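You operate a simulated robot arm through the tools that you are given. There is no shell and no other tool.

You are at the controls of a simulated two-armed robot. One attempt, no reset.

## Task
Load the red paint into the viscometer and test it at 12 rpm.
Fine: leave the can loaded, the sliding tray in, the head down and the dial at that speed. Test no other can.

The check looks at the end state, three seconds after you hand in, the way a careful person would. Anything else that was tipped, shoved, dropped, spilled or broken makes it a failure.

## Robot
Two 7-joint arms with two-finger parallel grippers on one trunk that stands fixed in place. Base frame: the origin is at the foot of the trunk, x ahead of it, y to its left, z up. Units: cm, degrees, N and s.
The left shoulder is at [5, 20.9, 127.1], the right one opposite. With the tool pointing down near the work surface each hand reaches from about 10 to 90 cm from the base axis, measured 20 degrees to its own side. Payload 4.4 kg a hand.
Tool frame (each hand has its own): the origin (TCP) lies between the finger pads and is the grasp point; the fingertips stand 2.3 cm ahead of it; z points along the fingers, y is the line along which they close. The gripper opens to 9.4 cm. The fingers are 3.8 cm wide and 1 cm thick; the gripper's body (5.4 by 9.6 cm) begins 3.9 cm behind the TCP.
Orientation is told as [roll, pitch, yaw] about the base's x, y, z axes, in that order, counted from this pose: with the fingers straight down and closing along the base's y, the tool's x points along the base's -x, its y along +y and its z along -z.

## Interface
- The arms move only by the tool step_arm. It takes "left_deltas", "right_deltas" or both (then of equal length, played together; a hand with none holds still); each is a list that holds one entry, the list of rows, each a list of 7 numbers: the closure in counts, from 0 (fully open) to 255 (shut), then the shift along the tool's x, y, z in units of 40 mm (1.0 is 40 mm), then the turn, a rotation vector about the tool's x, y, z in units of 4 degrees (1.0 is 4 degrees). In form: [[[fingers, dx, dy, dz, ax, ay, az], ...]]. A call has 1 to 20 rows; each row shifts and turns the commanded pose from where the row before left it, along the tool's axes as they then stand. A call with a number of a shift or a turn outside -1 to 1 is refused whole. Rows are played at 5 a second. More than 5 cm and 8.6 degrees between two rows, or a gripper value outside its range, and nothing of the call is played. Where a pose cannot be reached the arm comes as near as it can. A force on the tool above 50 N (or 10 N above the force at the start of the call, whichever is more), or a blocked arm, ends the call early, and 0.2 s more pass. Each finger travels about 10.8 cm/s and halts on what it meets, pressing with about 26 N; the grip force reading is that of the motor and also rises with nothing between the fingers. The clock runs only during rows and for 0.2 s after the last one: add rows that do not move to give the fingers time. It gives the time, the measured TCP pose, the force on the tool (base axes), the opening and the grip force at its end, in the units of the frame above (readings bear some noise), with the torque about the TCP (base axes, N m) and any sound that the robot's microphone picked up, and new pictures: "pictures" is both (left out), scene, wrist or none (wrist: the cameras of the hands that moved).
- Cameras (640 x 400 px; columns grow to the right, rows downward): "scene" is now at [14.02, 2.14, 145.95]; the picture's right is [0.39, -0.92, 0.00], its down [-0.53, -0.22, -0.82] and it looks along [0.75, 0.32, -0.57] (base axes); focal length 341 px, centre (320, 200). "left" rides on the left gripper at [8.7, -1.6, -7.4] in its tool frame; the picture's right is [0.18, 0.98, 0.00], its down [-0.58, 0.11, -0.81] and it looks along [-0.79, 0.15, 0.59] (tool axes); focal length 243 px, centre (320, 200). "right" rides on the right gripper at [8.6, 1.6, -7.4] in its tool frame; the picture's right is [-0.18, 0.98, 0.00], its down [-0.58, -0.11, -0.81] and it looks along [-0.79, -0.15, 0.59] (tool axes); focal length 243 px, centre (320, 200). There is no depth. A picture from a camera that has moved, and an enlarged one, comes with that camera's place and axes in the base frame and with its lens. The place of the scene camera against the robot may be out by one fixed shift of up to 2.5 cm in any direction.
- raise_lower(by): slides the trunk up (or, below 0, down) by that many cm; the arms and the scene camera ride with it, the base frame stays. It gives what a move gives, with no picture.
- head_to(pan, tilt): turns the head with the scene camera to pan (to the left, within 80 degrees either way) and tilt (down, from -29 to 69), counted from straight ahead of the robot. It gives what a move gives, and a new picture of the scene camera.
- close_up(camera, box): a new picture of the part [left, top, right, bottom] of that camera's present view, enlarged. No time passes.
- hand_in(): hands the job in; it is judged then, once.

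Places have to be worked out from the pictures, the camera data and where the tool is seen. Open the grippers and draw the arms clear of the work before you hand the job in, unless the task says otherwise.

The tools are called as a command line: name --argument value ..., lists and objects as JSON in quotes. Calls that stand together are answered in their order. step_arm: Moves the arms, as the interface text tells. Its arguments: {"type":"object","properties":{"left_deltas":{"type":"array","items":{"type":"array","items":{"type":"array","items":{"type":"number"}}}},"right_deltas":{"type":"array","items":{"type":"array","items":{"type":"array","items":{"type":"number"}}}},"pictures":{"type":"string","enum":["both","scene","wrist","none"]}},"required":[]} The other tools are called the same way: raise_lower (by) slides the trunk up or down; head_to (pan, tilt) turns the head that bears the scene camera; close_up (camera, box) takes an enlarged picture of a part of a camera's view; hand_in () hands the job in.

At the start:

```text
clock: 0.0
left_ee_pos: [38.87, 40.91, 126.1]
left_tool_rot: [0.0, 0.0, 0.2]
left_force: [0.5, -0.3, -0.6]
left_torque: [0.04, 0.02, -0.04]
left_grip_width: 9.41
left_grasp_force: 0.0
right_ee_pos: [51.01, 3.78, 119.94]
right_tool_rot: [0.1, 0.0, 0.0]
right_force: [-0.1, -1.0, -0.1]
right_torque: [-0.01, -0.03, -0.01]
right_grip_width: 9.39
right_grasp_force: 0.1
trunk travel left (down, up): [-35.0, 21.3]
head pan, tilt: [23.0, 35.1]
```

scene: 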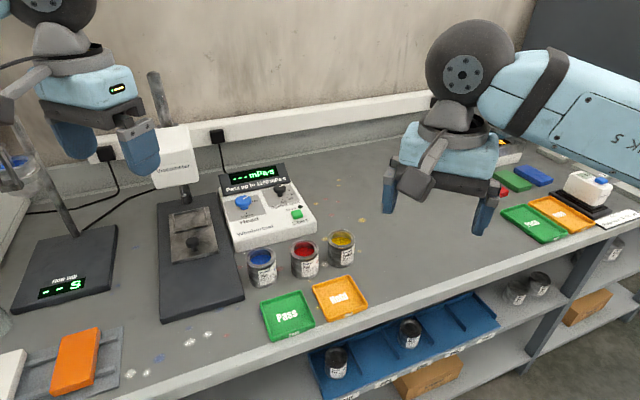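
right: 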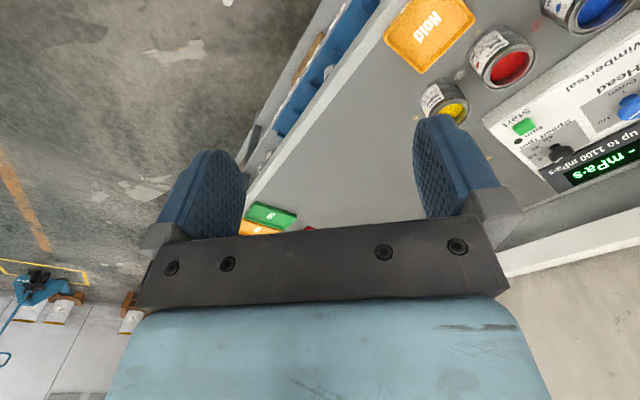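
left: 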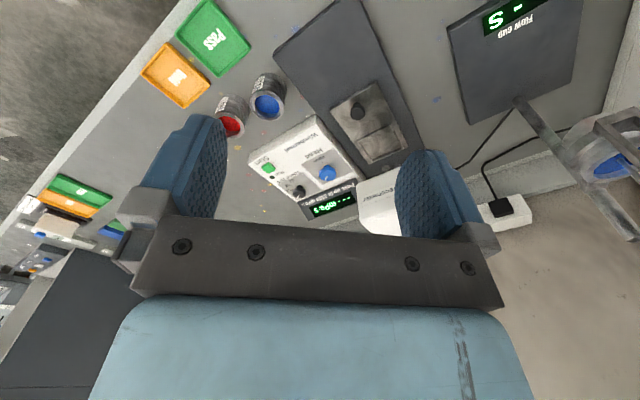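

I see a viscometer with a sliding tray, a control box, and three cans (blue, red, yellow). I look closer at the instrument and the cans.

close_up --camera "scene" --box '[140, 120, 380, 330]'

close_up --camera "scene" --box '[210, 155, 330, 250]'

close_up --camera "left" --box '[220, 50, 440, 230]'

close_up --camera "right" --box '[400, 0, 640, 200]'

```text
1.90 times, centred on (260, 225) of scene
camera zoom: at [14.02, 2.14, 145.95], right [0.39, -0.92, 0.0], down [-0.53, -0.22, -0.82], along [0.75, 0.32, -0.57], focal length 649 px, centre (434, 152)
```

zoom: 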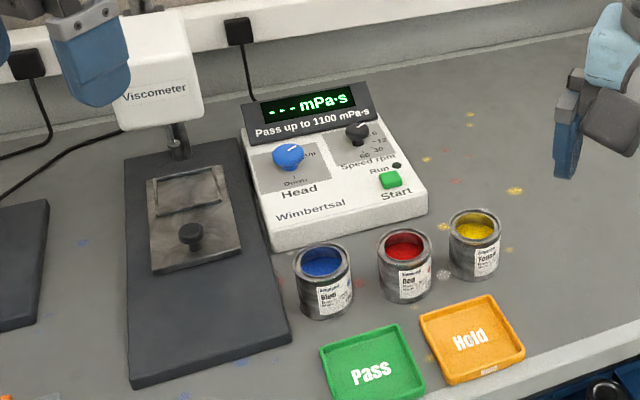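

```text
4.21 times, centred on (270, 202) of scene
camera zoom: at [14.02, 2.14, 145.95], right [0.39, -0.92, 0.0], down [-0.53, -0.22, -0.82], along [0.75, 0.32, -0.57], focal length 1434 px, centre (530, 190)
```

zoom: 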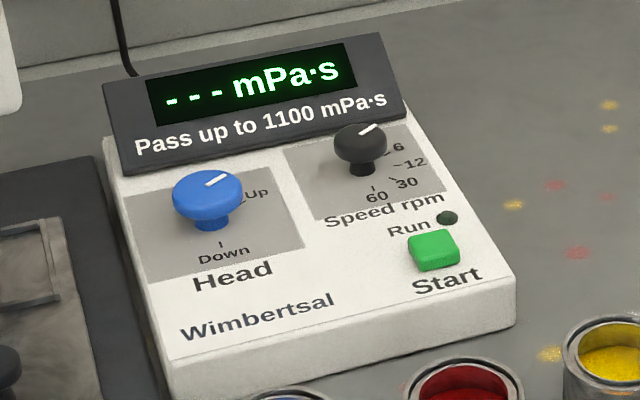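

```text
2.22 times, centred on (330, 140) of left
camera zoom: at [30.34, 39.33, 133.47], right [-0.19, 0.98, 0.0], down [0.58, 0.11, 0.81], along [0.79, 0.15, -0.59], focal length 539 px, centre (298, 333)
```

zoom: 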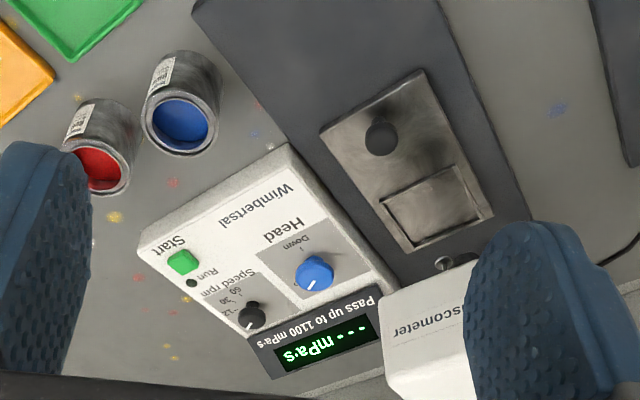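

```text
2.00 times, centred on (520, 100) of right
camera zoom: at [42.27, 5.26, 127.52], right [0.18, 0.98, 0.0], down [0.58, -0.11, 0.81], along [0.79, -0.15, -0.59], focal length 485 px, centre (-80, 400)
```

zoom: 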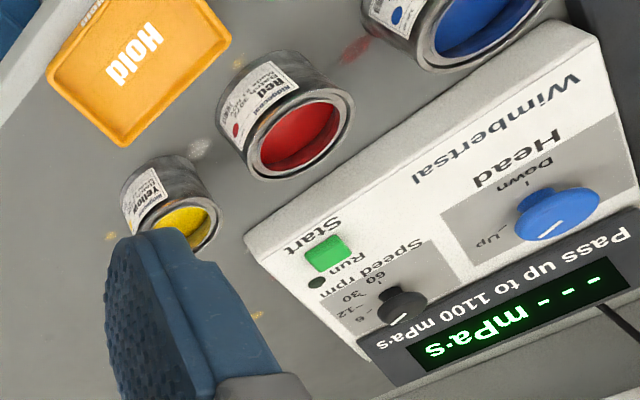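

The red can's rim triangulates to about (63, 28, 93.7). Next I turn the head toward the viscometer for a better view.

head_to --pan 38 --tilt 35

```text
clock: 0.8
left_ee_pos: [38.94, 41.02, 125.96]
left_tool_rot: [0.1, 0.0, 0.0]
left_force: [0.1, -0.3, -1.2]
left_torque: [0.02, -0.01, -0.02]
left_grip_width: 9.4
left_grasp_force: 0.0
right_ee_pos: [50.97, 3.64, 120.06]
right_tool_rot: [0.0, 0.0, 0.0]
right_force: [0.0, -0.2, -0.2]
right_torque: [0.0, 0.0, -0.01]
right_grip_width: 9.4
right_grasp_force: 0.0
trunk travel left (down, up): [-35.0, 21.3]
head pan, tilt: [38.0, 35.0]
camera scene: at [12.86, 4.11, 145.95], right [0.62, -0.79, 0.0], down [-0.45, -0.35, -0.82], along [0.65, 0.5, -0.57], focal length 341 px, centre (320, 200)
```

scene: 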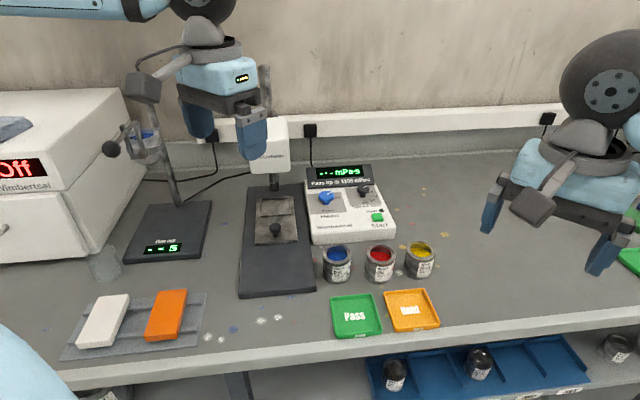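

The left hand blocks the viscometer's head, so I draw it back by 12 cm to see better.

step_arm --left_deltas '[[[0, 1, 0, 0, 0, 0, 0], [0, 1, 0, 0, 0, 0, 0], [0, 1, 0, 0, 0, 0, 0], [0, 0, 0, 0, 0, 0, 0]]]' --pictures "both"

close_up --camera "scene" --box '[210, 90, 450, 310]'

close_up --camera "left" --box '[200, 0, 460, 220]'

```text
clock: 1.8
left_ee_pos: [26.91, 41.01, 126.16]
left_tool_rot: [0.0, 0.2, 0.1]
left_force: [0.3, -0.1, 0.6]
left_torque: [-0.01, 0.01, 0.02]
left_grip_width: 9.41
left_grasp_force: 0.0
right_ee_pos: [51.1, 3.72, 119.84]
right_tool_rot: [0.0, 0.1, -0.1]
right_force: [0.9, 1.0, 0.1]
right_torque: [0.01, 0.05, 0.03]
right_grip_width: 9.39
right_grasp_force: 0.0
trunk travel left (down, up): [-35.0, 21.3]
head pan, tilt: [38.0, 35.0]
camera scene: at [13.0, 4.21, 145.93], right [0.62, -0.79, 0.0], down [-0.45, -0.35, -0.82], along [0.64, 0.5, -0.57], focal length 341 px, centre (320, 200)
camera left: at [18.27, 39.42, 133.6], right [-0.19, 0.98, 0.0], down [0.58, 0.11, 0.81], along [0.79, 0.15, -0.59], focal length 243 px, centre (320, 200)
```

scene: 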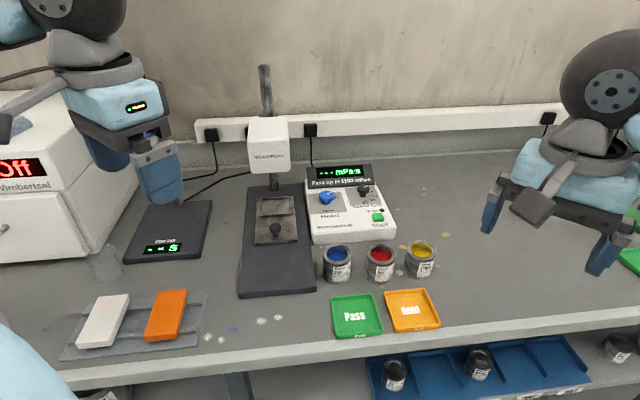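
left: 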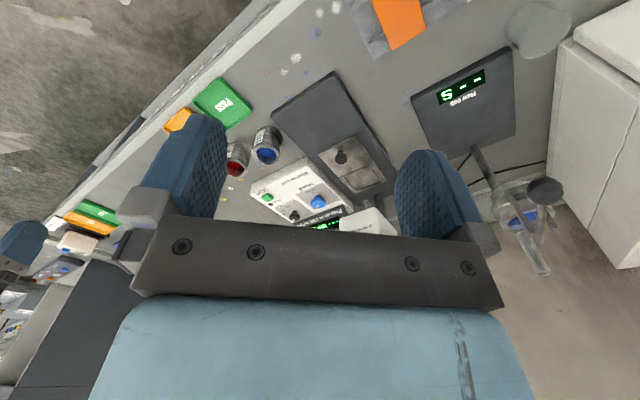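

```text
1.82 times, centred on (330, 200) of scene
camera zoom: at [13.0, 4.21, 145.93], right [0.62, -0.79, 0.0], down [-0.45, -0.35, -0.82], along [0.64, 0.5, -0.57], focal length 619 px, centre (302, 200)
```

zoom: 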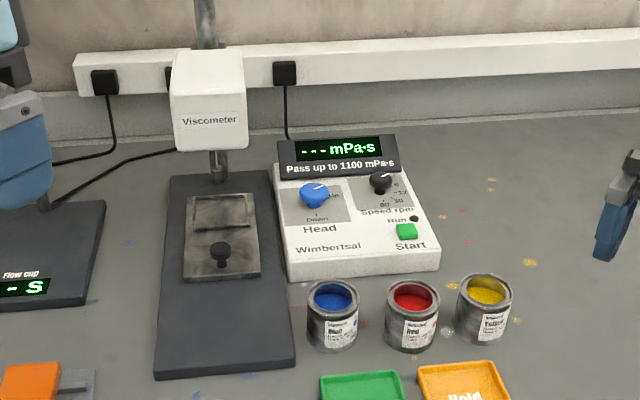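

```text
1.82 times, centred on (330, 110) of left
camera zoom: at [18.27, 39.42, 133.6], right [-0.19, 0.98, 0.0], down [0.58, 0.11, 0.81], along [0.79, 0.15, -0.59], focal length 441 px, centre (302, 364)
```

zoom: 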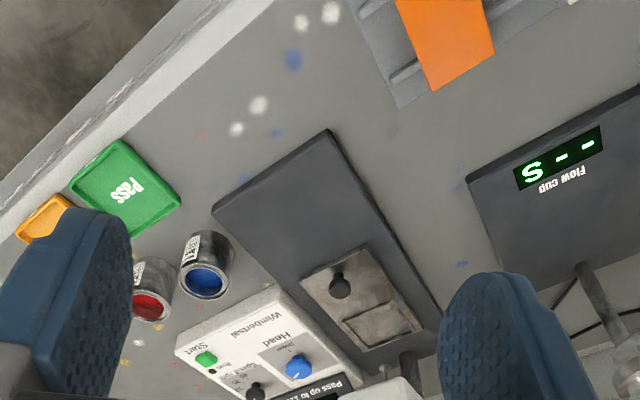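

The tray is in, with its knob near (55.8, 51.4, 92.5), and the device is turned about 45 degrees. The table is near z = 87. I turn the left hand to yaw 45 and lower it for a closer look.

step_arm --left_deltas '[[[0, 0, 0, 0.3, 0, 0, -0.9375], [0, 0, 0, 0.3, 0, 0, -0.9375], [0, 0, 0, 0.3, 0, 0, -0.9375], [0, 0, 0, 0.3, 0, 0, -0.9375], [0, 0, 0, 0.3, 0, 0, -0.9375], [0, 0, 0, 0.3, 0, 0, -0.9375], [0, 0, 0, 0.3, 0, 0, -0.9375], [0, 0, 0, 0.3, 0, 0, -0.9375], [0, 0, 0, 0.3, 0, 0, -0.9375], [0, 0, 0, 0.3, 0, 0, -0.9375], [0, 0, 0, 0.3, 0, 0, -0.9375], [0, 0, 0, 0.3, 0, 0, -0.9375], [0, 0, 0, 0, 0, 0, 0]]]' --pictures "both"

```text
clock: 4.6
left_ee_pos: [30.37, 43.07, 113.04]
left_tool_rot: [0.0, 0.0, 45.2]
left_force: [0.2, 0.2, 0.3]
left_torque: [-0.03, 0.02, -0.01]
left_grip_width: 9.4
left_grasp_force: 0.1
left hand out of reach, approached as far as the arm can: row 1, 2, 3, 4, 5, 7, 9, 10
right_ee_pos: [51.04, 3.75, 119.93]
right_tool_rot: [-0.1, -0.1, 0.1]
right_force: [0.0, -0.7, -0.1]
right_torque: [0.0, -0.03, -0.02]
right_grip_width: 9.38
right_grasp_force: 0.0
trunk travel left (down, up): [-35.0, 21.3]
head pan, tilt: [38.0, 35.0]
camera scene: at [12.84, 4.08, 145.96], right [0.62, -0.79, 0.0], down [-0.45, -0.35, -0.82], along [0.65, 0.5, -0.57], focal length 341 px, centre (320, 200)
camera left: at [25.47, 35.71, 120.48], right [-0.83, 0.56, 0.0], down [0.33, 0.49, 0.81], along [0.45, 0.67, -0.59], focal length 243 px, centre (320, 200)
```

scene: 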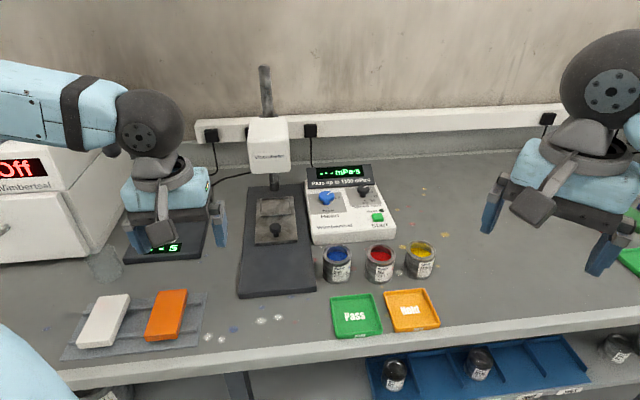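
left: 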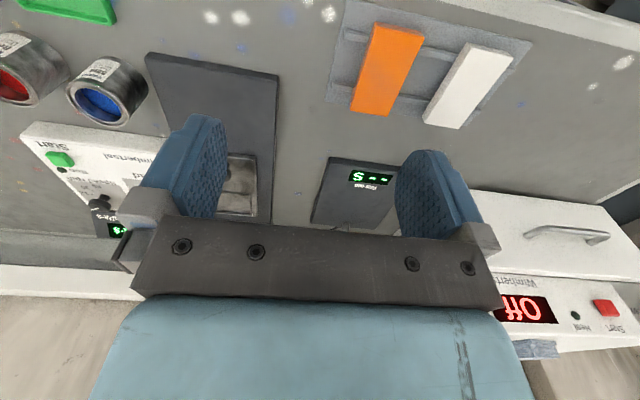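

The plate corners agree with my earlier estimates (axis yaw about 46, plate top about z 89). I move the left hand in front of the viscometer to view the tray between the fingers.

step_arm --left_deltas '[[[0, -0.5, -0.69, 0.2, 0, 0, 0], [0, -0.5, -0.69, 0.2, 0, 0, 0], [0, -0.5, -0.69, 0.2, 0, 0, 0], [0, -0.5, -0.69, 0.2, 0, 0, 0], [0, 0, 0, 0, 0, 0, 0]]]' --pictures "both"

close_up --camera "left" --box '[200, 60, 440, 230]'

close_up --camera "left" --box '[0, 0, 240, 240]'

```text
clock: 5.8
left_ee_pos: [43.79, 40.44, 110.04]
left_tool_rot: [0.0, -0.1, 45.0]
left_force: [-0.7, 0.0, 0.8]
left_torque: [0.0, 0.01, 0.0]
left_grip_width: 9.38
left_grasp_force: 0.1
right_ee_pos: [50.83, 3.68, 120.07]
right_tool_rot: [0.0, -0.1, 0.0]
right_force: [-1.4, 0.7, 0.9]
right_torque: [-0.02, 0.0, -0.02]
right_grip_width: 9.41
right_grasp_force: 0.1
trunk travel left (down, up): [-35.0, 21.3]
head pan, tilt: [38.0, 35.0]
camera scene: at [12.75, 4.08, 145.97], right [0.62, -0.79, 0.0], down [-0.45, -0.35, -0.82], along [0.65, 0.5, -0.57], focal length 341 px, centre (320, 200)
camera left: at [38.82, 33.26, 117.56], right [-0.83, 0.56, 0.0], down [0.33, 0.49, 0.81], along [0.46, 0.67, -0.59], focal length 243 px, centre (320, 200)
```

scene: 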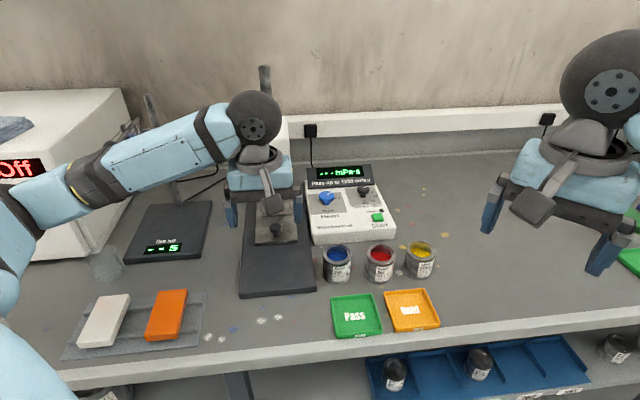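
left: 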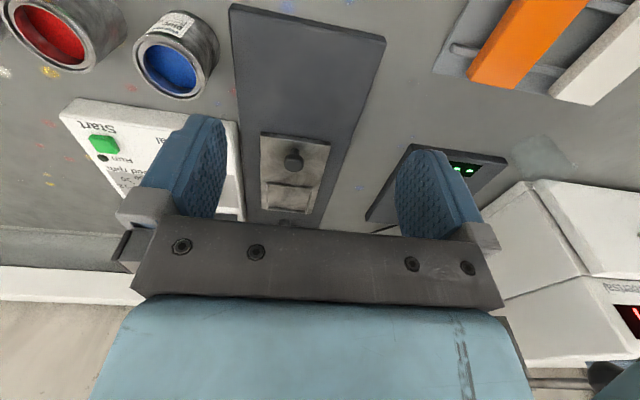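

```text
2.35 times, centred on (320, 145) of left
camera zoom: at [38.82, 33.26, 117.56], right [-0.83, 0.56, 0.0], down [0.33, 0.49, 0.81], along [0.46, 0.67, -0.59], focal length 571 px, centre (320, 329)
```

zoom: 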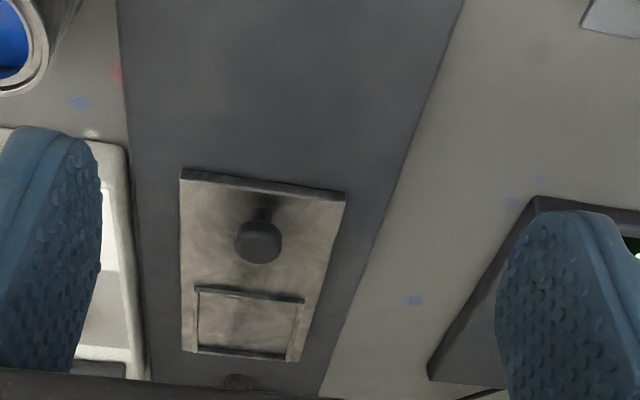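

```text
1.67 times, centred on (120, 120) of left
camera zoom: at [38.82, 33.26, 117.56], right [-0.83, 0.56, 0.0], down [0.33, 0.49, 0.81], along [0.46, 0.67, -0.59], focal length 404 px, centre (653, 333)
```

zoom: 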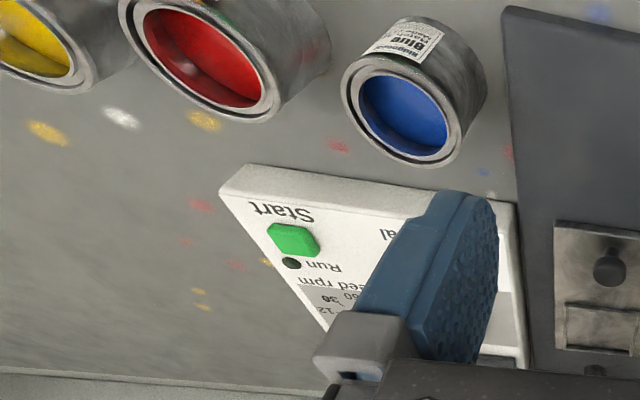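

I place the tray knob near (55.2, 51.0, 94) and the head's lower front edge about 4 cm behind it at z 106. I tilt the hand 20° so it stays clear of the head, then come to a spot above the knob.

step_arm --left_deltas '[[[0, 0, 0, 0, 0, -1, 0], [0, 0, 0, 0, 0, -1, 0], [0, 0, 0, 0, 0, -1, 0], [0, 0, 0, 0, 0, -1, 0], [0, 0, 0, 0, 0, -1, 0], [0, -0.532, -0.03, 0.808, 0, 0, 0], [0, -0.532, -0.03, 0.808, 0, 0, 0], [0, -0.532, -0.03, 0.808, 0, 0, 0], [0, -0.532, -0.03, 0.808, 0, 0, 0], [0, 0, 0, 0, 0, 0, 0]]]' --pictures "both"

close_up --camera "left" --box '[200, 40, 440, 230]'

close_up --camera "scene" --box '[200, 90, 400, 300]'

```text
clock: 8.0
left_ee_pos: [52.85, 48.84, 100.53]
left_tool_rot: [0.0, -20.1, 45.0]
left_force: [-0.7, 0.4, 0.2]
left_torque: [0.02, -0.01, -0.01]
left_grip_width: 9.39
left_grasp_force: 0.0
right_ee_pos: [50.92, 3.78, 119.98]
right_tool_rot: [0.0, -0.1, 0.0]
right_force: [0.3, 0.0, 0.0]
right_torque: [0.0, 0.02, 0.02]
right_grip_width: 9.39
right_grasp_force: 0.0
trunk travel left (down, up): [-35.0, 21.3]
head pan, tilt: [38.0, 35.0]
camera scene: at [12.81, 4.08, 145.96], right [0.62, -0.79, 0.0], down [-0.45, -0.35, -0.82], along [0.65, 0.5, -0.57], focal length 341 px, centre (320, 200)
camera left: at [46.53, 40.29, 104.52], right [-0.82, 0.57, -0.06], down [0.11, 0.27, 0.96], along [0.56, 0.78, -0.28], focal length 243 px, centre (320, 200)
```

scene: 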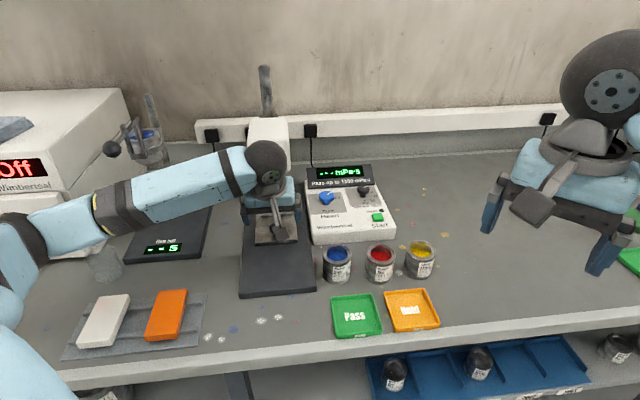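
left: 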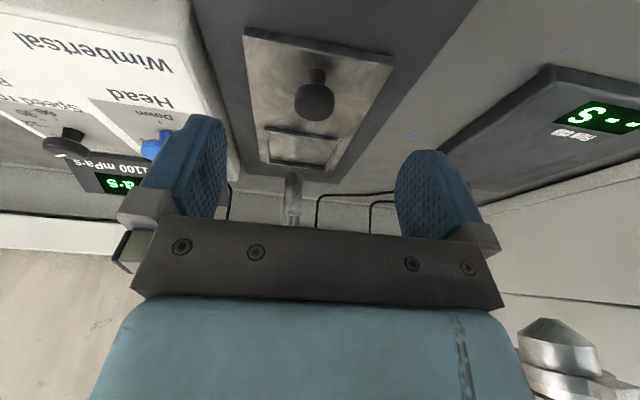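

```text
2.11 times, centred on (320, 135) of left
camera zoom: at [46.53, 40.29, 104.52], right [-0.82, 0.57, -0.06], down [0.11, 0.27, 0.96], along [0.56, 0.78, -0.28], focal length 511 px, centre (320, 337)
```

zoom: 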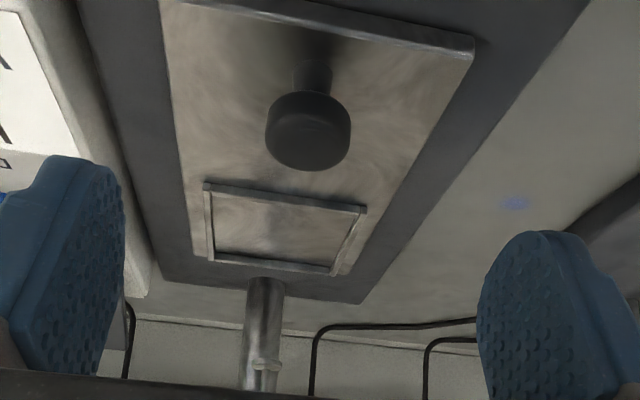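

```text
1.90 times, centred on (300, 195) of scene
camera zoom: at [12.81, 4.08, 145.96], right [0.62, -0.79, 0.0], down [-0.45, -0.35, -0.82], along [0.65, 0.5, -0.57], focal length 649 px, centre (358, 210)
```

zoom: 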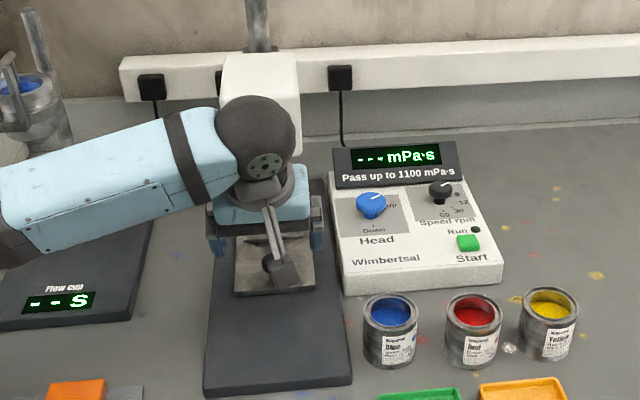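

From the new view the knob centre is at (55.3, 51.1), diameter about 2.8 cm. I descend to grip height.

step_arm --left_deltas '[[[0, -0.08, -0.011, 0.591, 0, 0, 0], [0, -0.08, -0.011, 0.591, 0, 0, 0], [0, -0.08, -0.011, 0.591, 0, 0, 0], [0, 0, 0, 0, 0, 0, 0]]]' --pictures "both"

close_up --camera "left" --box '[200, 0, 440, 230]'

```text
clock: 9.0
left_ee_pos: [55.07, 51.48, 94.17]
left_tool_rot: [0.0, -20.2, 45.1]
left_force: [-0.2, -0.7, -0.2]
left_torque: [0.01, -0.02, -0.01]
left_grip_width: 9.4
left_grasp_force: 0.2
right_ee_pos: [50.98, 3.81, 120.03]
right_tool_rot: [0.0, 0.0, 0.0]
right_force: [-0.4, 0.1, 0.1]
right_torque: [-0.02, -0.01, -0.03]
right_grip_width: 9.41
right_grasp_force: 0.0
trunk travel left (down, up): [-35.0, 21.3]
head pan, tilt: [38.0, 35.0]
camera scene: at [12.84, 4.09, 145.96], right [0.62, -0.79, 0.0], down [-0.45, -0.35, -0.82], along [0.65, 0.5, -0.57], focal length 341 px, centre (320, 200)
camera left: at [48.75, 42.74, 98.16], right [-0.82, 0.57, -0.06], down [0.11, 0.27, 0.96], along [0.56, 0.78, -0.28], focal length 243 px, centre (320, 200)
```

scene: 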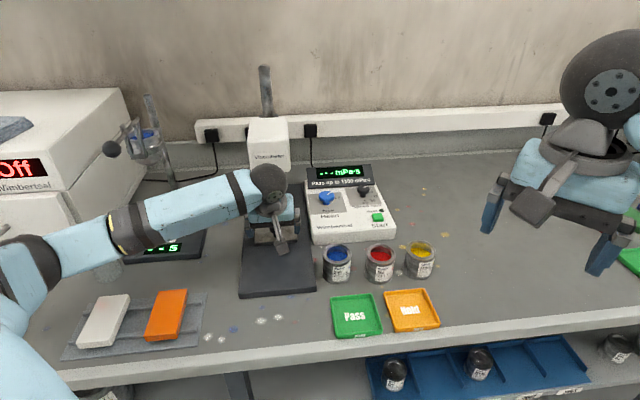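
left: 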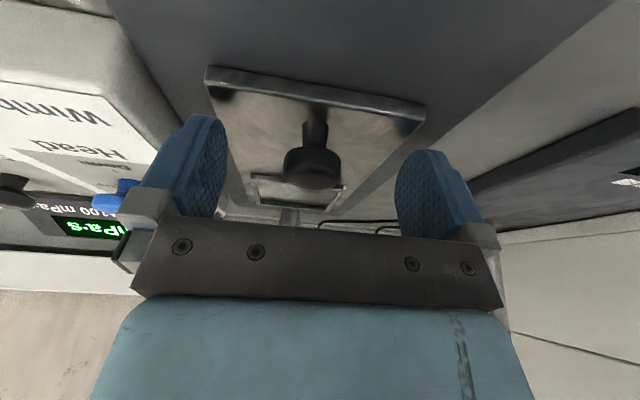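

```text
1.74 times, centred on (320, 115) of left
camera zoom: at [48.75, 42.74, 98.16], right [-0.82, 0.57, -0.06], down [0.11, 0.27, 0.96], along [0.56, 0.78, -0.28], focal length 422 px, centre (320, 348)
```

zoom: 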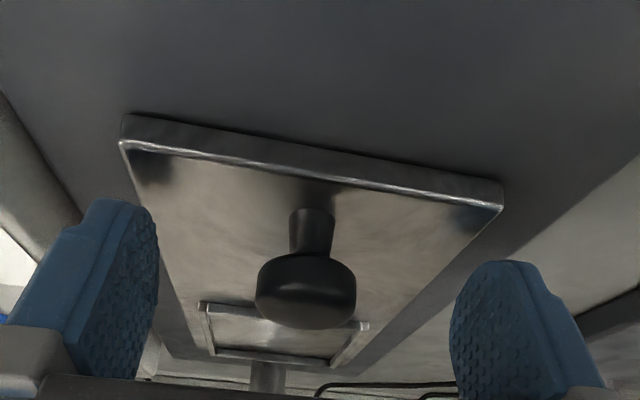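

The knob head sits at about (55.3, 51.0, 93.5), 0.4 cm to the right of the gripper's centre line. I shift slightly and close on it.

step_arm --left_deltas '[[[0, 0.06, -0.095, 0, 0, 0, 0], [0, 0, 0, 0, 0, 0, 0], [120, 0, 0, 0, 0, 0, 0], [190, 0, 0, 0, 0, 0, 0], [255, 0, 0, 0, 0, 0, 0], [255, 0, 0, 0, 0, 0, 0], [255, 0, 0, 0, 0, 0, 0]]]' --pictures "wrist"

```text
clock: 10.6
left_ee_pos: [55.13, 50.97, 93.89]
left_tool_rot: [0.0, -20.0, 45.1]
left_force: [-2.2, -0.3, -0.8]
left_torque: [0.02, 0.08, 0.02]
left_grip_width: 2.75
left_grasp_force: 44.5
right_ee_pos: [50.91, 3.74, 119.95]
right_tool_rot: [0.0, -0.1, 0.0]
right_force: [0.1, -0.9, 0.3]
right_torque: [0.0, 0.01, 0.01]
right_grip_width: 9.41
right_grasp_force: 0.0
trunk travel left (down, up): [-35.0, 21.3]
head pan, tilt: [38.0, 35.0]
camera left: at [48.82, 42.24, 98.11], right [-0.82, 0.57, -0.06], down [0.11, 0.27, 0.96], along [0.56, 0.78, -0.28], focal length 243 px, centre (320, 200)
```

left: 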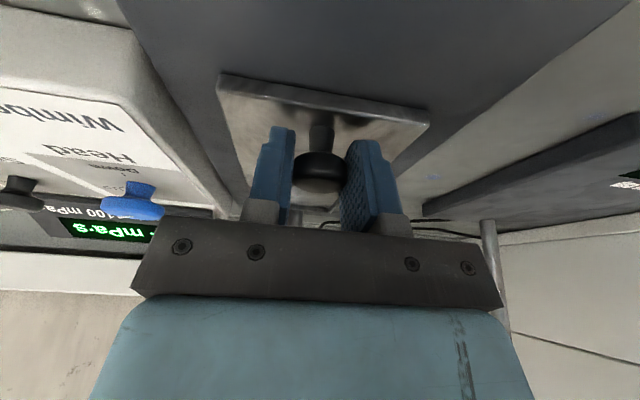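

The knob is held (2.75 cm). I pull the tray out slowly along the plate axis, 6 cm first.

step_arm --left_deltas '[[[255, 0.235, -0.002, -0.0855, 0, 0, 0], [255, 0.235, -0.002, -0.0855, 0, 0, 0], [255, 0.235, -0.002, -0.0855, 0, 0, 0], [255, 0.235, -0.002, -0.0855, 0, 0, 0], [255, 0.235, -0.002, -0.0855, 0, 0, 0], [255, 0.235, -0.002, -0.0855, 0, 0, 0], [255, 0, 0, 0, 0, 0, 0]]]' --pictures "both"

```text
clock: 12.2
left_ee_pos: [50.86, 46.61, 94.08]
left_tool_rot: [-0.1, -19.9, 45.0]
left_force: [-9.8, 8.1, -6.0]
left_torque: [0.69, -0.38, 0.05]
left_grip_width: 2.74
left_grasp_force: 44.9
right_ee_pos: [51.0, 3.86, 120.0]
right_tool_rot: [-0.1, 0.1, 0.0]
right_force: [0.3, 0.1, 0.0]
right_torque: [0.01, 0.03, 0.03]
right_grip_width: 9.39
right_grasp_force: 0.1
trunk travel left (down, up): [-35.0, 21.3]
head pan, tilt: [38.0, 35.0]
camera scene: at [12.8, 4.27, 145.95], right [0.62, -0.79, 0.0], down [-0.45, -0.35, -0.82], along [0.65, 0.5, -0.57], focal length 341 px, centre (320, 200)
camera left: at [44.5, 37.92, 98.13], right [-0.82, 0.57, -0.06], down [0.11, 0.27, 0.96], along [0.56, 0.77, -0.29], focal length 243 px, centre (320, 200)
```

scene: 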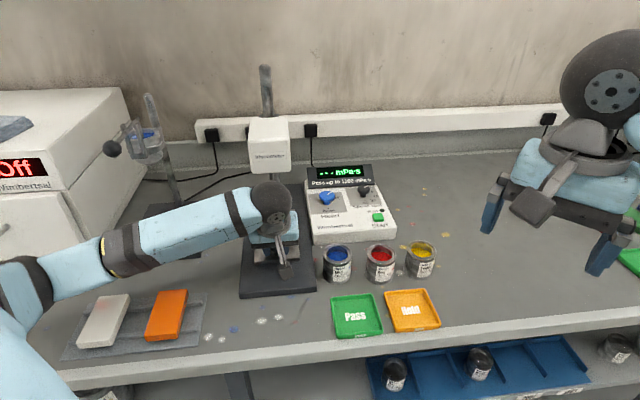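
left: 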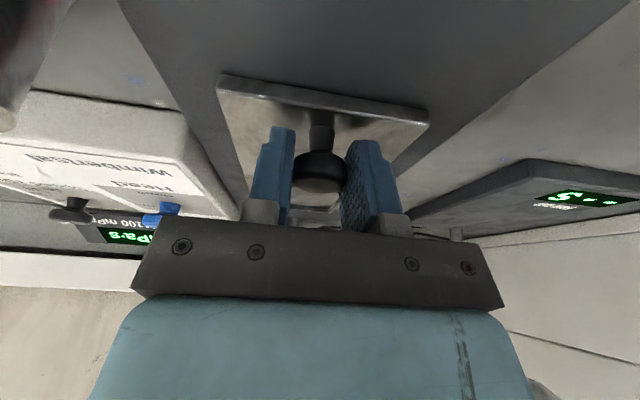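

The tray follows, with a side load of about 12 N, so its axis is nearer yaw 44. I correct the path and go on pulling.

step_arm --left_deltas '[[[255, 0.012, 0.05, 0.035, 0, 0, 0], [255, 0.235, 0.005, -0.0855, 0, 0, 0], [255, 0.235, 0.005, -0.0855, 0, 0, 0], [255, 0.235, 0.005, -0.0855, 0, 0, 0], [255, 0.235, 0.005, -0.0855, 0, 0, 0], [255, 0, 0, 0, 0, 0, 0]]]' --pictures "wrist"

```text
clock: 13.6
left_ee_pos: [48.16, 43.88, 94.1]
left_tool_rot: [0.0, -20.1, 45.0]
left_force: [9.9, -9.3, 2.1]
left_torque: [0.58, -1.01, -0.19]
left_grip_width: 2.72
left_grasp_force: 44.8
right_ee_pos: [51.1, 3.65, 119.9]
right_tool_rot: [0.1, 0.0, -0.1]
right_force: [-0.1, 0.2, -0.7]
right_torque: [-0.02, 0.01, 0.03]
right_grip_width: 9.38
right_grasp_force: 0.0
trunk travel left (down, up): [-35.0, 21.3]
head pan, tilt: [38.0, 35.0]
camera left: at [41.79, 35.23, 98.1], right [-0.82, 0.57, -0.06], down [0.11, 0.27, 0.96], along [0.56, 0.78, -0.28], focal length 243 px, centre (320, 200)
```

left: 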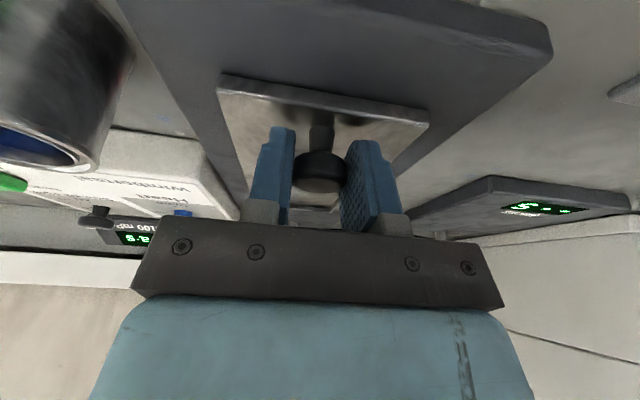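

The side load reversed, so the axis lies close to yaw 45. I correct by a millimetre and pull on until the tray stops.

step_arm --left_deltas '[[[255, 0.0, -0.028, 0.0, 0, 0, 0], [255, 0.235, 0, -0.0855, 0, 0, 0], [255, 0.235, 0, -0.0855, 0, 0, 0], [255, 0, 0, 0, 0, 0, 0]]]' --pictures "both"

```text
clock: 14.6
left_ee_pos: [46.63, 42.44, 94.07]
left_tool_rot: [0.2, -20.1, 45.1]
left_force: [-3.7, 4.0, -1.1]
left_torque: [0.62, -0.16, 0.18]
left_grip_width: 2.75
left_grasp_force: 45.0
right_ee_pos: [50.9, 3.79, 120.04]
right_tool_rot: [0.1, 0.0, 0.0]
right_force: [-0.1, 0.0, 0.7]
right_torque: [0.0, -0.02, -0.01]
right_grip_width: 9.38
right_grasp_force: 0.0
trunk travel left (down, up): [-35.0, 21.3]
head pan, tilt: [38.0, 35.0]
camera scene: at [12.82, 4.17, 145.95], right [0.62, -0.79, 0.0], down [-0.45, -0.35, -0.82], along [0.65, 0.5, -0.57], focal length 341 px, centre (320, 200)
camera left: at [40.4, 33.78, 98.12], right [-0.82, 0.57, -0.06], down [0.11, 0.27, 0.96], along [0.56, 0.78, -0.28], focal length 243 px, centre (320, 200)
```

scene: 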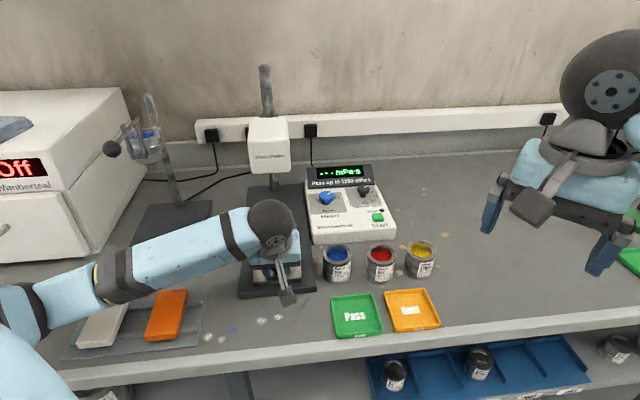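
left: 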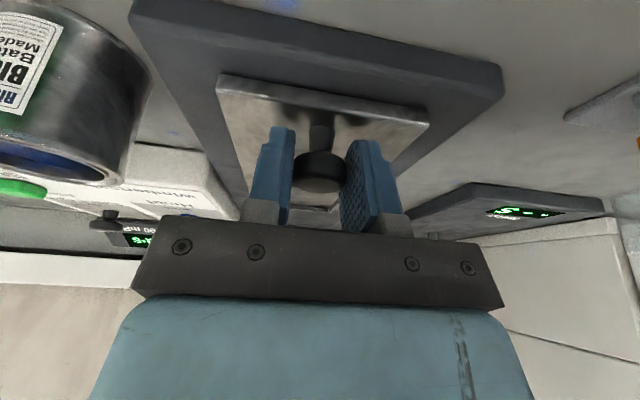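

Pulled 12 cm with no stop yet. I go on two more centimetres.

step_arm --left_deltas '[[[255, 0.235, 0.003, -0.0855, 0, 0, 0], [255, 0.235, 0.003, -0.0855, 0, 0, 0], [255, 0, 0, 0, 0, 0, 0]]]' --pictures "wrist"

```text
clock: 15.4
left_ee_pos: [45.37, 41.27, 94.01]
left_tool_rot: [0.0, -20.1, 45.1]
left_force: [-3.5, 4.0, -0.9]
left_torque: [0.05, -0.01, 0.01]
left_grip_width: 2.74
left_grasp_force: 44.6
right_ee_pos: [50.95, 3.77, 120.03]
right_tool_rot: [0.2, 0.0, 0.1]
right_force: [-0.7, 0.1, 0.5]
right_torque: [0.0, 0.0, 0.0]
right_grip_width: 9.39
right_grasp_force: 0.1
trunk travel left (down, up): [-35.0, 21.3]
head pan, tilt: [38.0, 35.0]
camera left: at [39.01, 32.44, 98.12], right [-0.82, 0.57, -0.06], down [0.11, 0.27, 0.96], along [0.56, 0.77, -0.29], focal length 243 px, centre (320, 200)
```

left: 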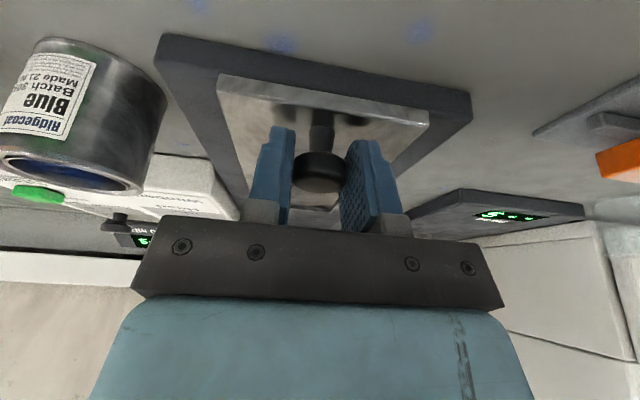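

The tray is out by 13.8 cm, which puts the recess clear of the head. I let go of the knob and back the hand off.

step_arm --left_deltas '[[[120, 0, 0, 0, 0, 0, 0], [60, 0, 0, 0, 0, 0, 0], [60, 0, 0, 0, 0, 0, 0], [60, 0, 0, -0.8, 0, 0, 0], [60, 0, 0, -0.8, 0, 0, 0], [60, 0, 0, -0.8, 0, 0, 0], [60, 0, 0, -0.8, 0, 0, 0], [0, 0, 0, 0, 0, 0, 0]]]' --pictures "both"

close_up --camera "left" --box '[200, 40, 440, 230]'

close_up --camera "left" --box '[0, 0, 240, 230]'

```text
clock: 17.2
left_ee_pos: [42.15, 38.02, 106.15]
left_tool_rot: [0.0, -19.9, 45.0]
left_force: [-0.6, 0.6, 0.4]
left_torque: [0.01, -0.02, -0.02]
left_grip_width: 9.39
left_grasp_force: 0.0
right_ee_pos: [50.89, 3.81, 119.99]
right_tool_rot: [0.0, 0.0, 0.0]
right_force: [-0.7, -0.9, 0.3]
right_torque: [-0.01, 0.0, 0.0]
right_grip_width: 9.4
right_grasp_force: 0.1
trunk travel left (down, up): [-35.0, 21.3]
head pan, tilt: [38.0, 35.0]
camera scene: at [12.87, 4.17, 145.95], right [0.62, -0.79, 0.0], down [-0.45, -0.35, -0.82], along [0.65, 0.5, -0.57], focal length 341 px, centre (320, 200)
camera left: at [35.9, 29.21, 110.16], right [-0.82, 0.57, -0.06], down [0.11, 0.27, 0.96], along [0.56, 0.78, -0.28], focal length 243 px, centre (320, 200)
```

scene: 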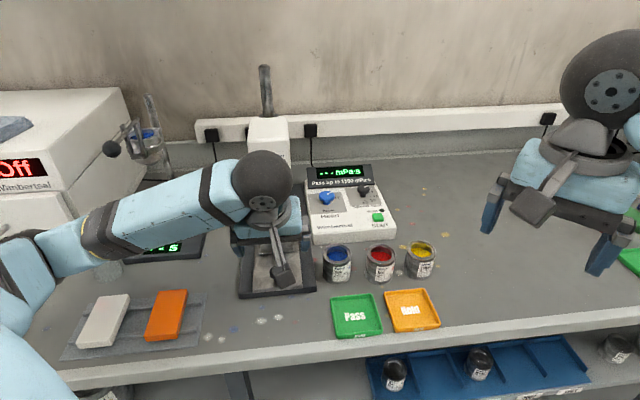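
left: 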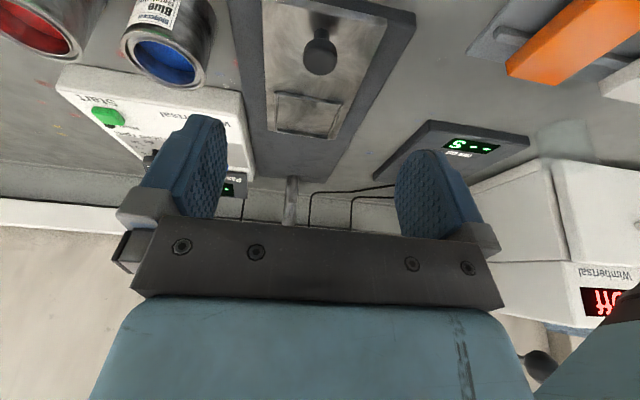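

```text
2.11 times, centred on (320, 135) of left
camera zoom: at [35.9, 29.21, 110.16], right [-0.82, 0.57, -0.06], down [0.11, 0.27, 0.96], along [0.56, 0.78, -0.28], focal length 511 px, centre (320, 337)
```

zoom: 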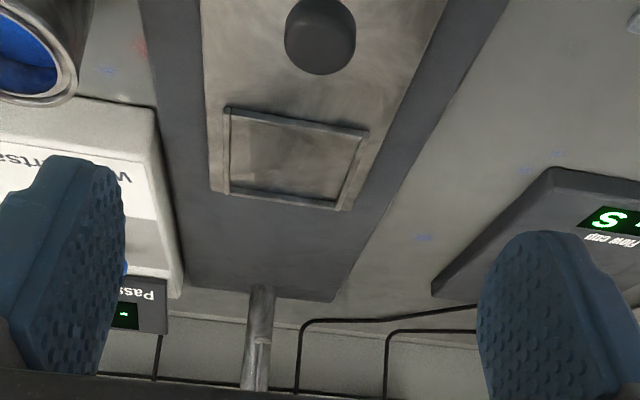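

```text
1.74 times, centred on (120, 115) of left
camera zoom: at [35.9, 29.21, 110.16], right [-0.82, 0.57, -0.06], down [0.11, 0.27, 0.96], along [0.56, 0.78, -0.28], focal length 422 px, centre (668, 348)
```

zoom: 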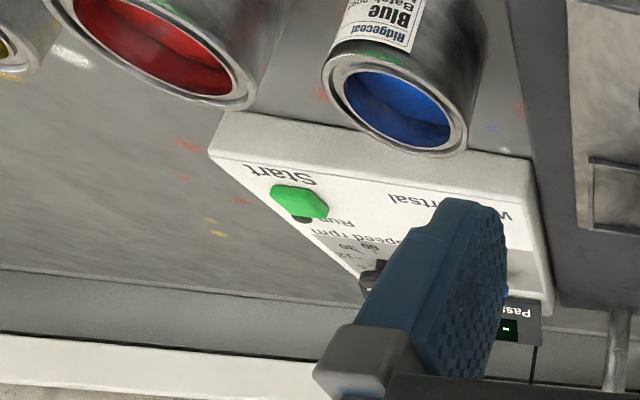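

The recess centre works out at about (53.6, 49.6), in line with the knob. I swing the left hand over to the red can, keeping the tilt, and move the right arm out of the way.

step_arm --left_deltas '[[[0, -0.074, -0.903, 0.1625, 0, 0, 0], [0, -0.074, -0.903, 0.1625, 0, 0, 0], [0, -0.074, -0.903, 0.1625, 0, 0, 0], [0, -0.074, -0.903, 0.1625, 0, 0, 0], [0, -0.074, -0.903, 0.1625, 0, 0, 0], [0, -0.074, -0.903, 0.1625, 0, 0, 0], [0, 0, 0, 0, 0, 0, 0]]]' --right_deltas '[[[0, 0.5, -0.6, 0, 0, 0, 0], [0, 0.5, -0.6, 0, 0, 0, 0], [0, 0.5, -0.6, 0, 0, 0, 0], [0, 0.5, -0.6, 0, 0, 0, 0], [0, 0.5, -0.6, 0, 0, 0, 0], [0, 0.5, -0.6, 0, 0, 0, 0], [0, 0, 0, 0, 0, 0, 0]]]' --pictures "both"

close_up --camera "left" --box '[160, 0, 480, 230]'

close_up --camera "scene" --box '[210, 120, 450, 320]'

```text
clock: 18.8
left_ee_pos: [59.58, 25.02, 102.85]
left_tool_rot: [0.0, -20.1, 45.1]
left_force: [-0.2, -0.2, 1.3]
left_torque: [-0.02, 0.03, 0.05]
left_grip_width: 9.39
left_grasp_force: 0.0
right_ee_pos: [39.06, -10.73, 120.03]
right_tool_rot: [-0.1, 0.1, 0.0]
right_force: [0.1, 0.5, -0.5]
right_torque: [-0.02, 0.01, -0.02]
right_grip_width: 9.44
right_grasp_force: 0.0
trunk travel left (down, up): [-35.0, 21.3]
head pan, tilt: [38.0, 35.0]
camera scene: at [12.83, 4.23, 145.95], right [0.62, -0.79, 0.0], down [-0.45, -0.35, -0.82], along [0.65, 0.5, -0.57], focal length 341 px, centre (320, 200)
camera right: at [30.39, -9.07, 127.63], right [0.18, 0.98, 0.0], down [0.58, -0.11, 0.81], along [0.79, -0.15, -0.59], focal length 243 px, centre (320, 200)
camera left: at [53.28, 16.37, 106.86], right [-0.82, 0.57, -0.06], down [0.11, 0.27, 0.96], along [0.56, 0.78, -0.29], focal length 243 px, centre (320, 200)
```

scene: 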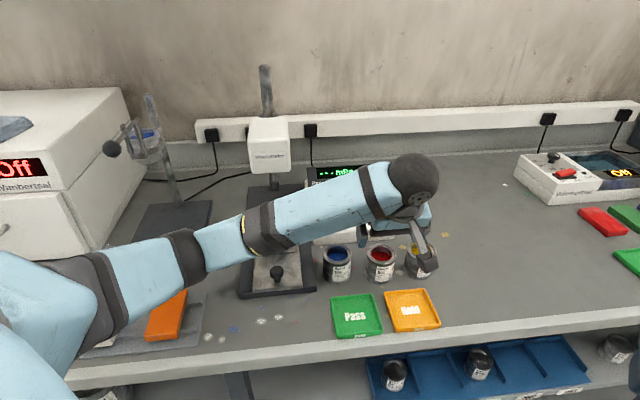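
right: 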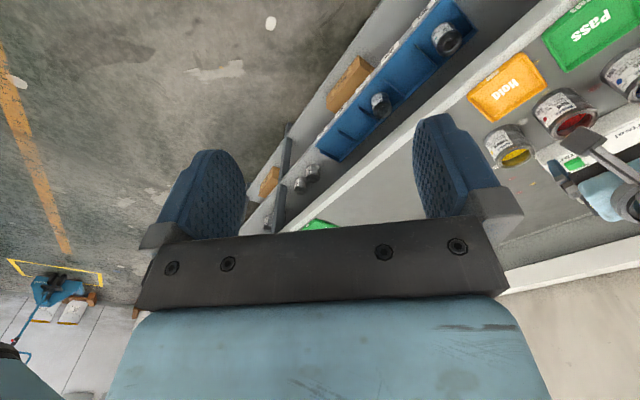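
left: 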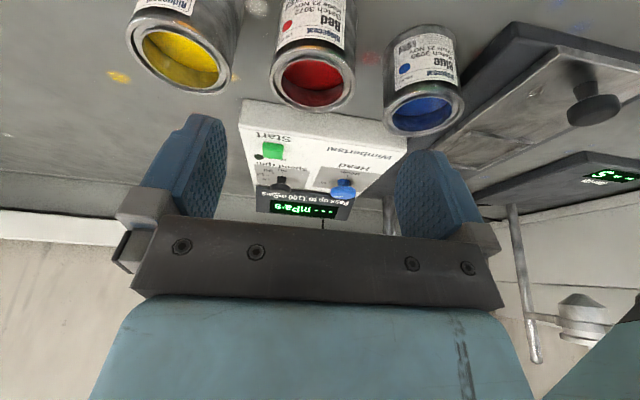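

```text
1.74 times, centred on (320, 115) of left
camera zoom: at [53.28, 16.37, 106.86], right [-0.82, 0.57, -0.06], down [0.11, 0.27, 0.96], along [0.56, 0.78, -0.29], focal length 422 px, centre (320, 348)
```

zoom: 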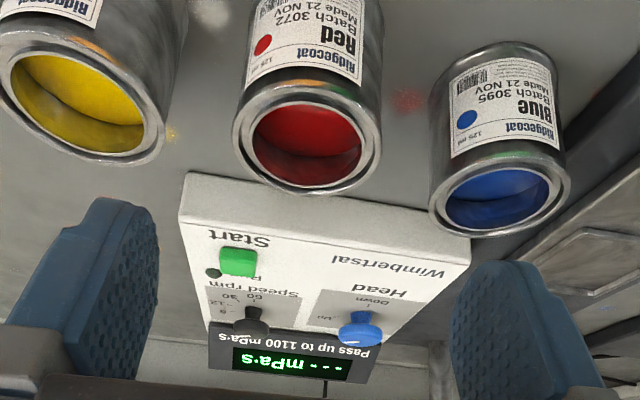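

```text
2.00 times, centred on (330, 220) of scene
camera zoom: at [12.83, 4.23, 145.95], right [0.62, -0.79, 0.0], down [-0.45, -0.35, -0.82], along [0.65, 0.5, -0.57], focal length 681 px, centre (300, 160)
```

zoom: 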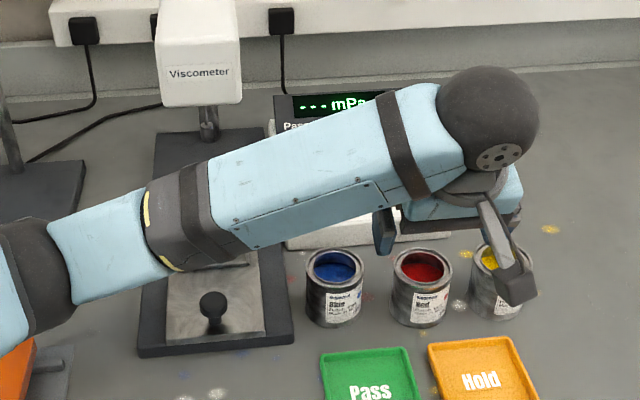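

The red can is at about (62.2, 27.1) with its neighbours 9.2 and 8.4 cm away, so I set the fingers to about 7.6 cm and come partway down, then check.

step_arm --left_deltas '[[[48, 0.047, -0.03, 0.5, 0, 0, 0], [48, 0.047, -0.03, 0.5, 0, 0, 0], [48, 0.047, -0.03, 0.5, 0, 0, 0], [48, 0, 0, 0, 0, 0, 0]]]' --pictures "both"

close_up --camera "scene" --box '[300, 150, 480, 300]'

close_up --camera "left" --box '[160, 0, 480, 230]'

```text
clock: 19.8
left_ee_pos: [60.97, 25.71, 97.1]
left_tool_rot: [0.0, -20.0, 45.0]
left_force: [0.8, 0.3, 0.2]
left_torque: [0.02, -0.02, -0.02]
left_grip_width: 7.64
left_grasp_force: 0.2
right_ee_pos: [39.11, -10.64, 120.07]
right_tool_rot: [0.0, -0.1, 0.0]
right_force: [0.0, 0.4, 0.1]
right_torque: [0.03, 0.0, 0.01]
right_grip_width: 9.38
right_grasp_force: 0.1
trunk travel left (down, up): [-35.0, 21.3]
head pan, tilt: [38.0, 35.0]
camera scene: at [12.84, 4.11, 145.96], right [0.62, -0.79, 0.0], down [-0.45, -0.35, -0.82], along [0.65, 0.5, -0.57], focal length 341 px, centre (320, 200)
camera left: at [54.59, 17.07, 101.13], right [-0.82, 0.57, -0.06], down [0.11, 0.27, 0.96], along [0.56, 0.78, -0.28], focal length 243 px, centre (320, 200)
```

scene: 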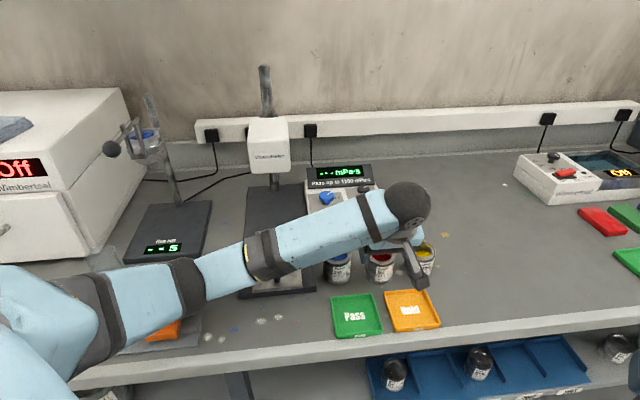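
left: 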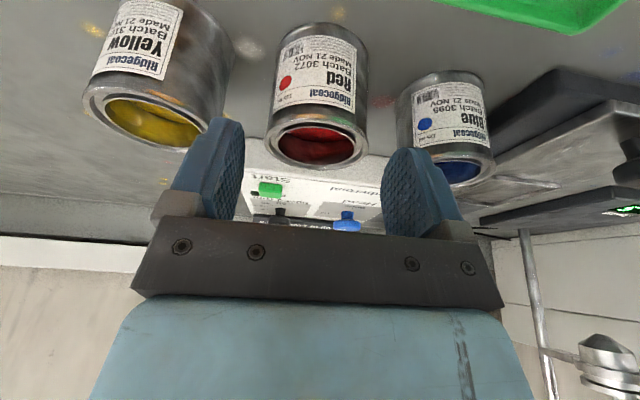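

```text
2.67 times, centred on (390, 225) of scene
camera zoom: at [12.84, 4.11, 145.96], right [0.62, -0.79, 0.0], down [-0.45, -0.35, -0.82], along [0.65, 0.5, -0.57], focal length 908 px, centre (133, 133)
```

zoom: 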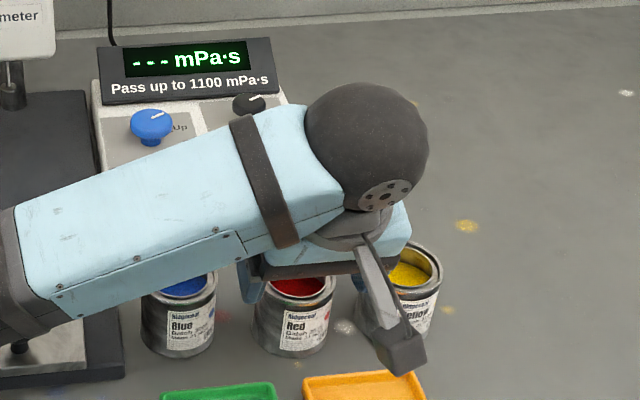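

```text
1.74 times, centred on (320, 115) of left
camera zoom: at [54.59, 17.07, 101.13], right [-0.82, 0.57, -0.06], down [0.11, 0.27, 0.96], along [0.56, 0.78, -0.28], focal length 422 px, centre (320, 348)
```

zoom: 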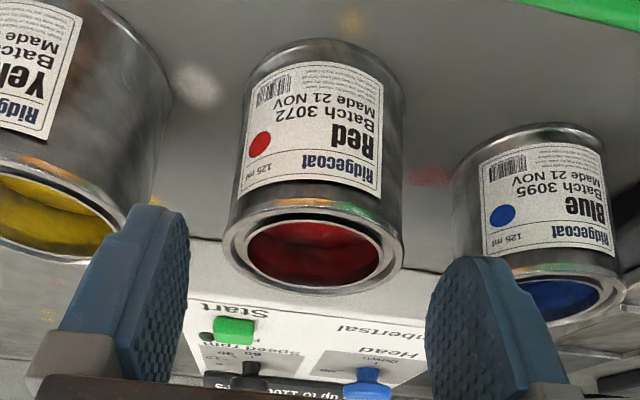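

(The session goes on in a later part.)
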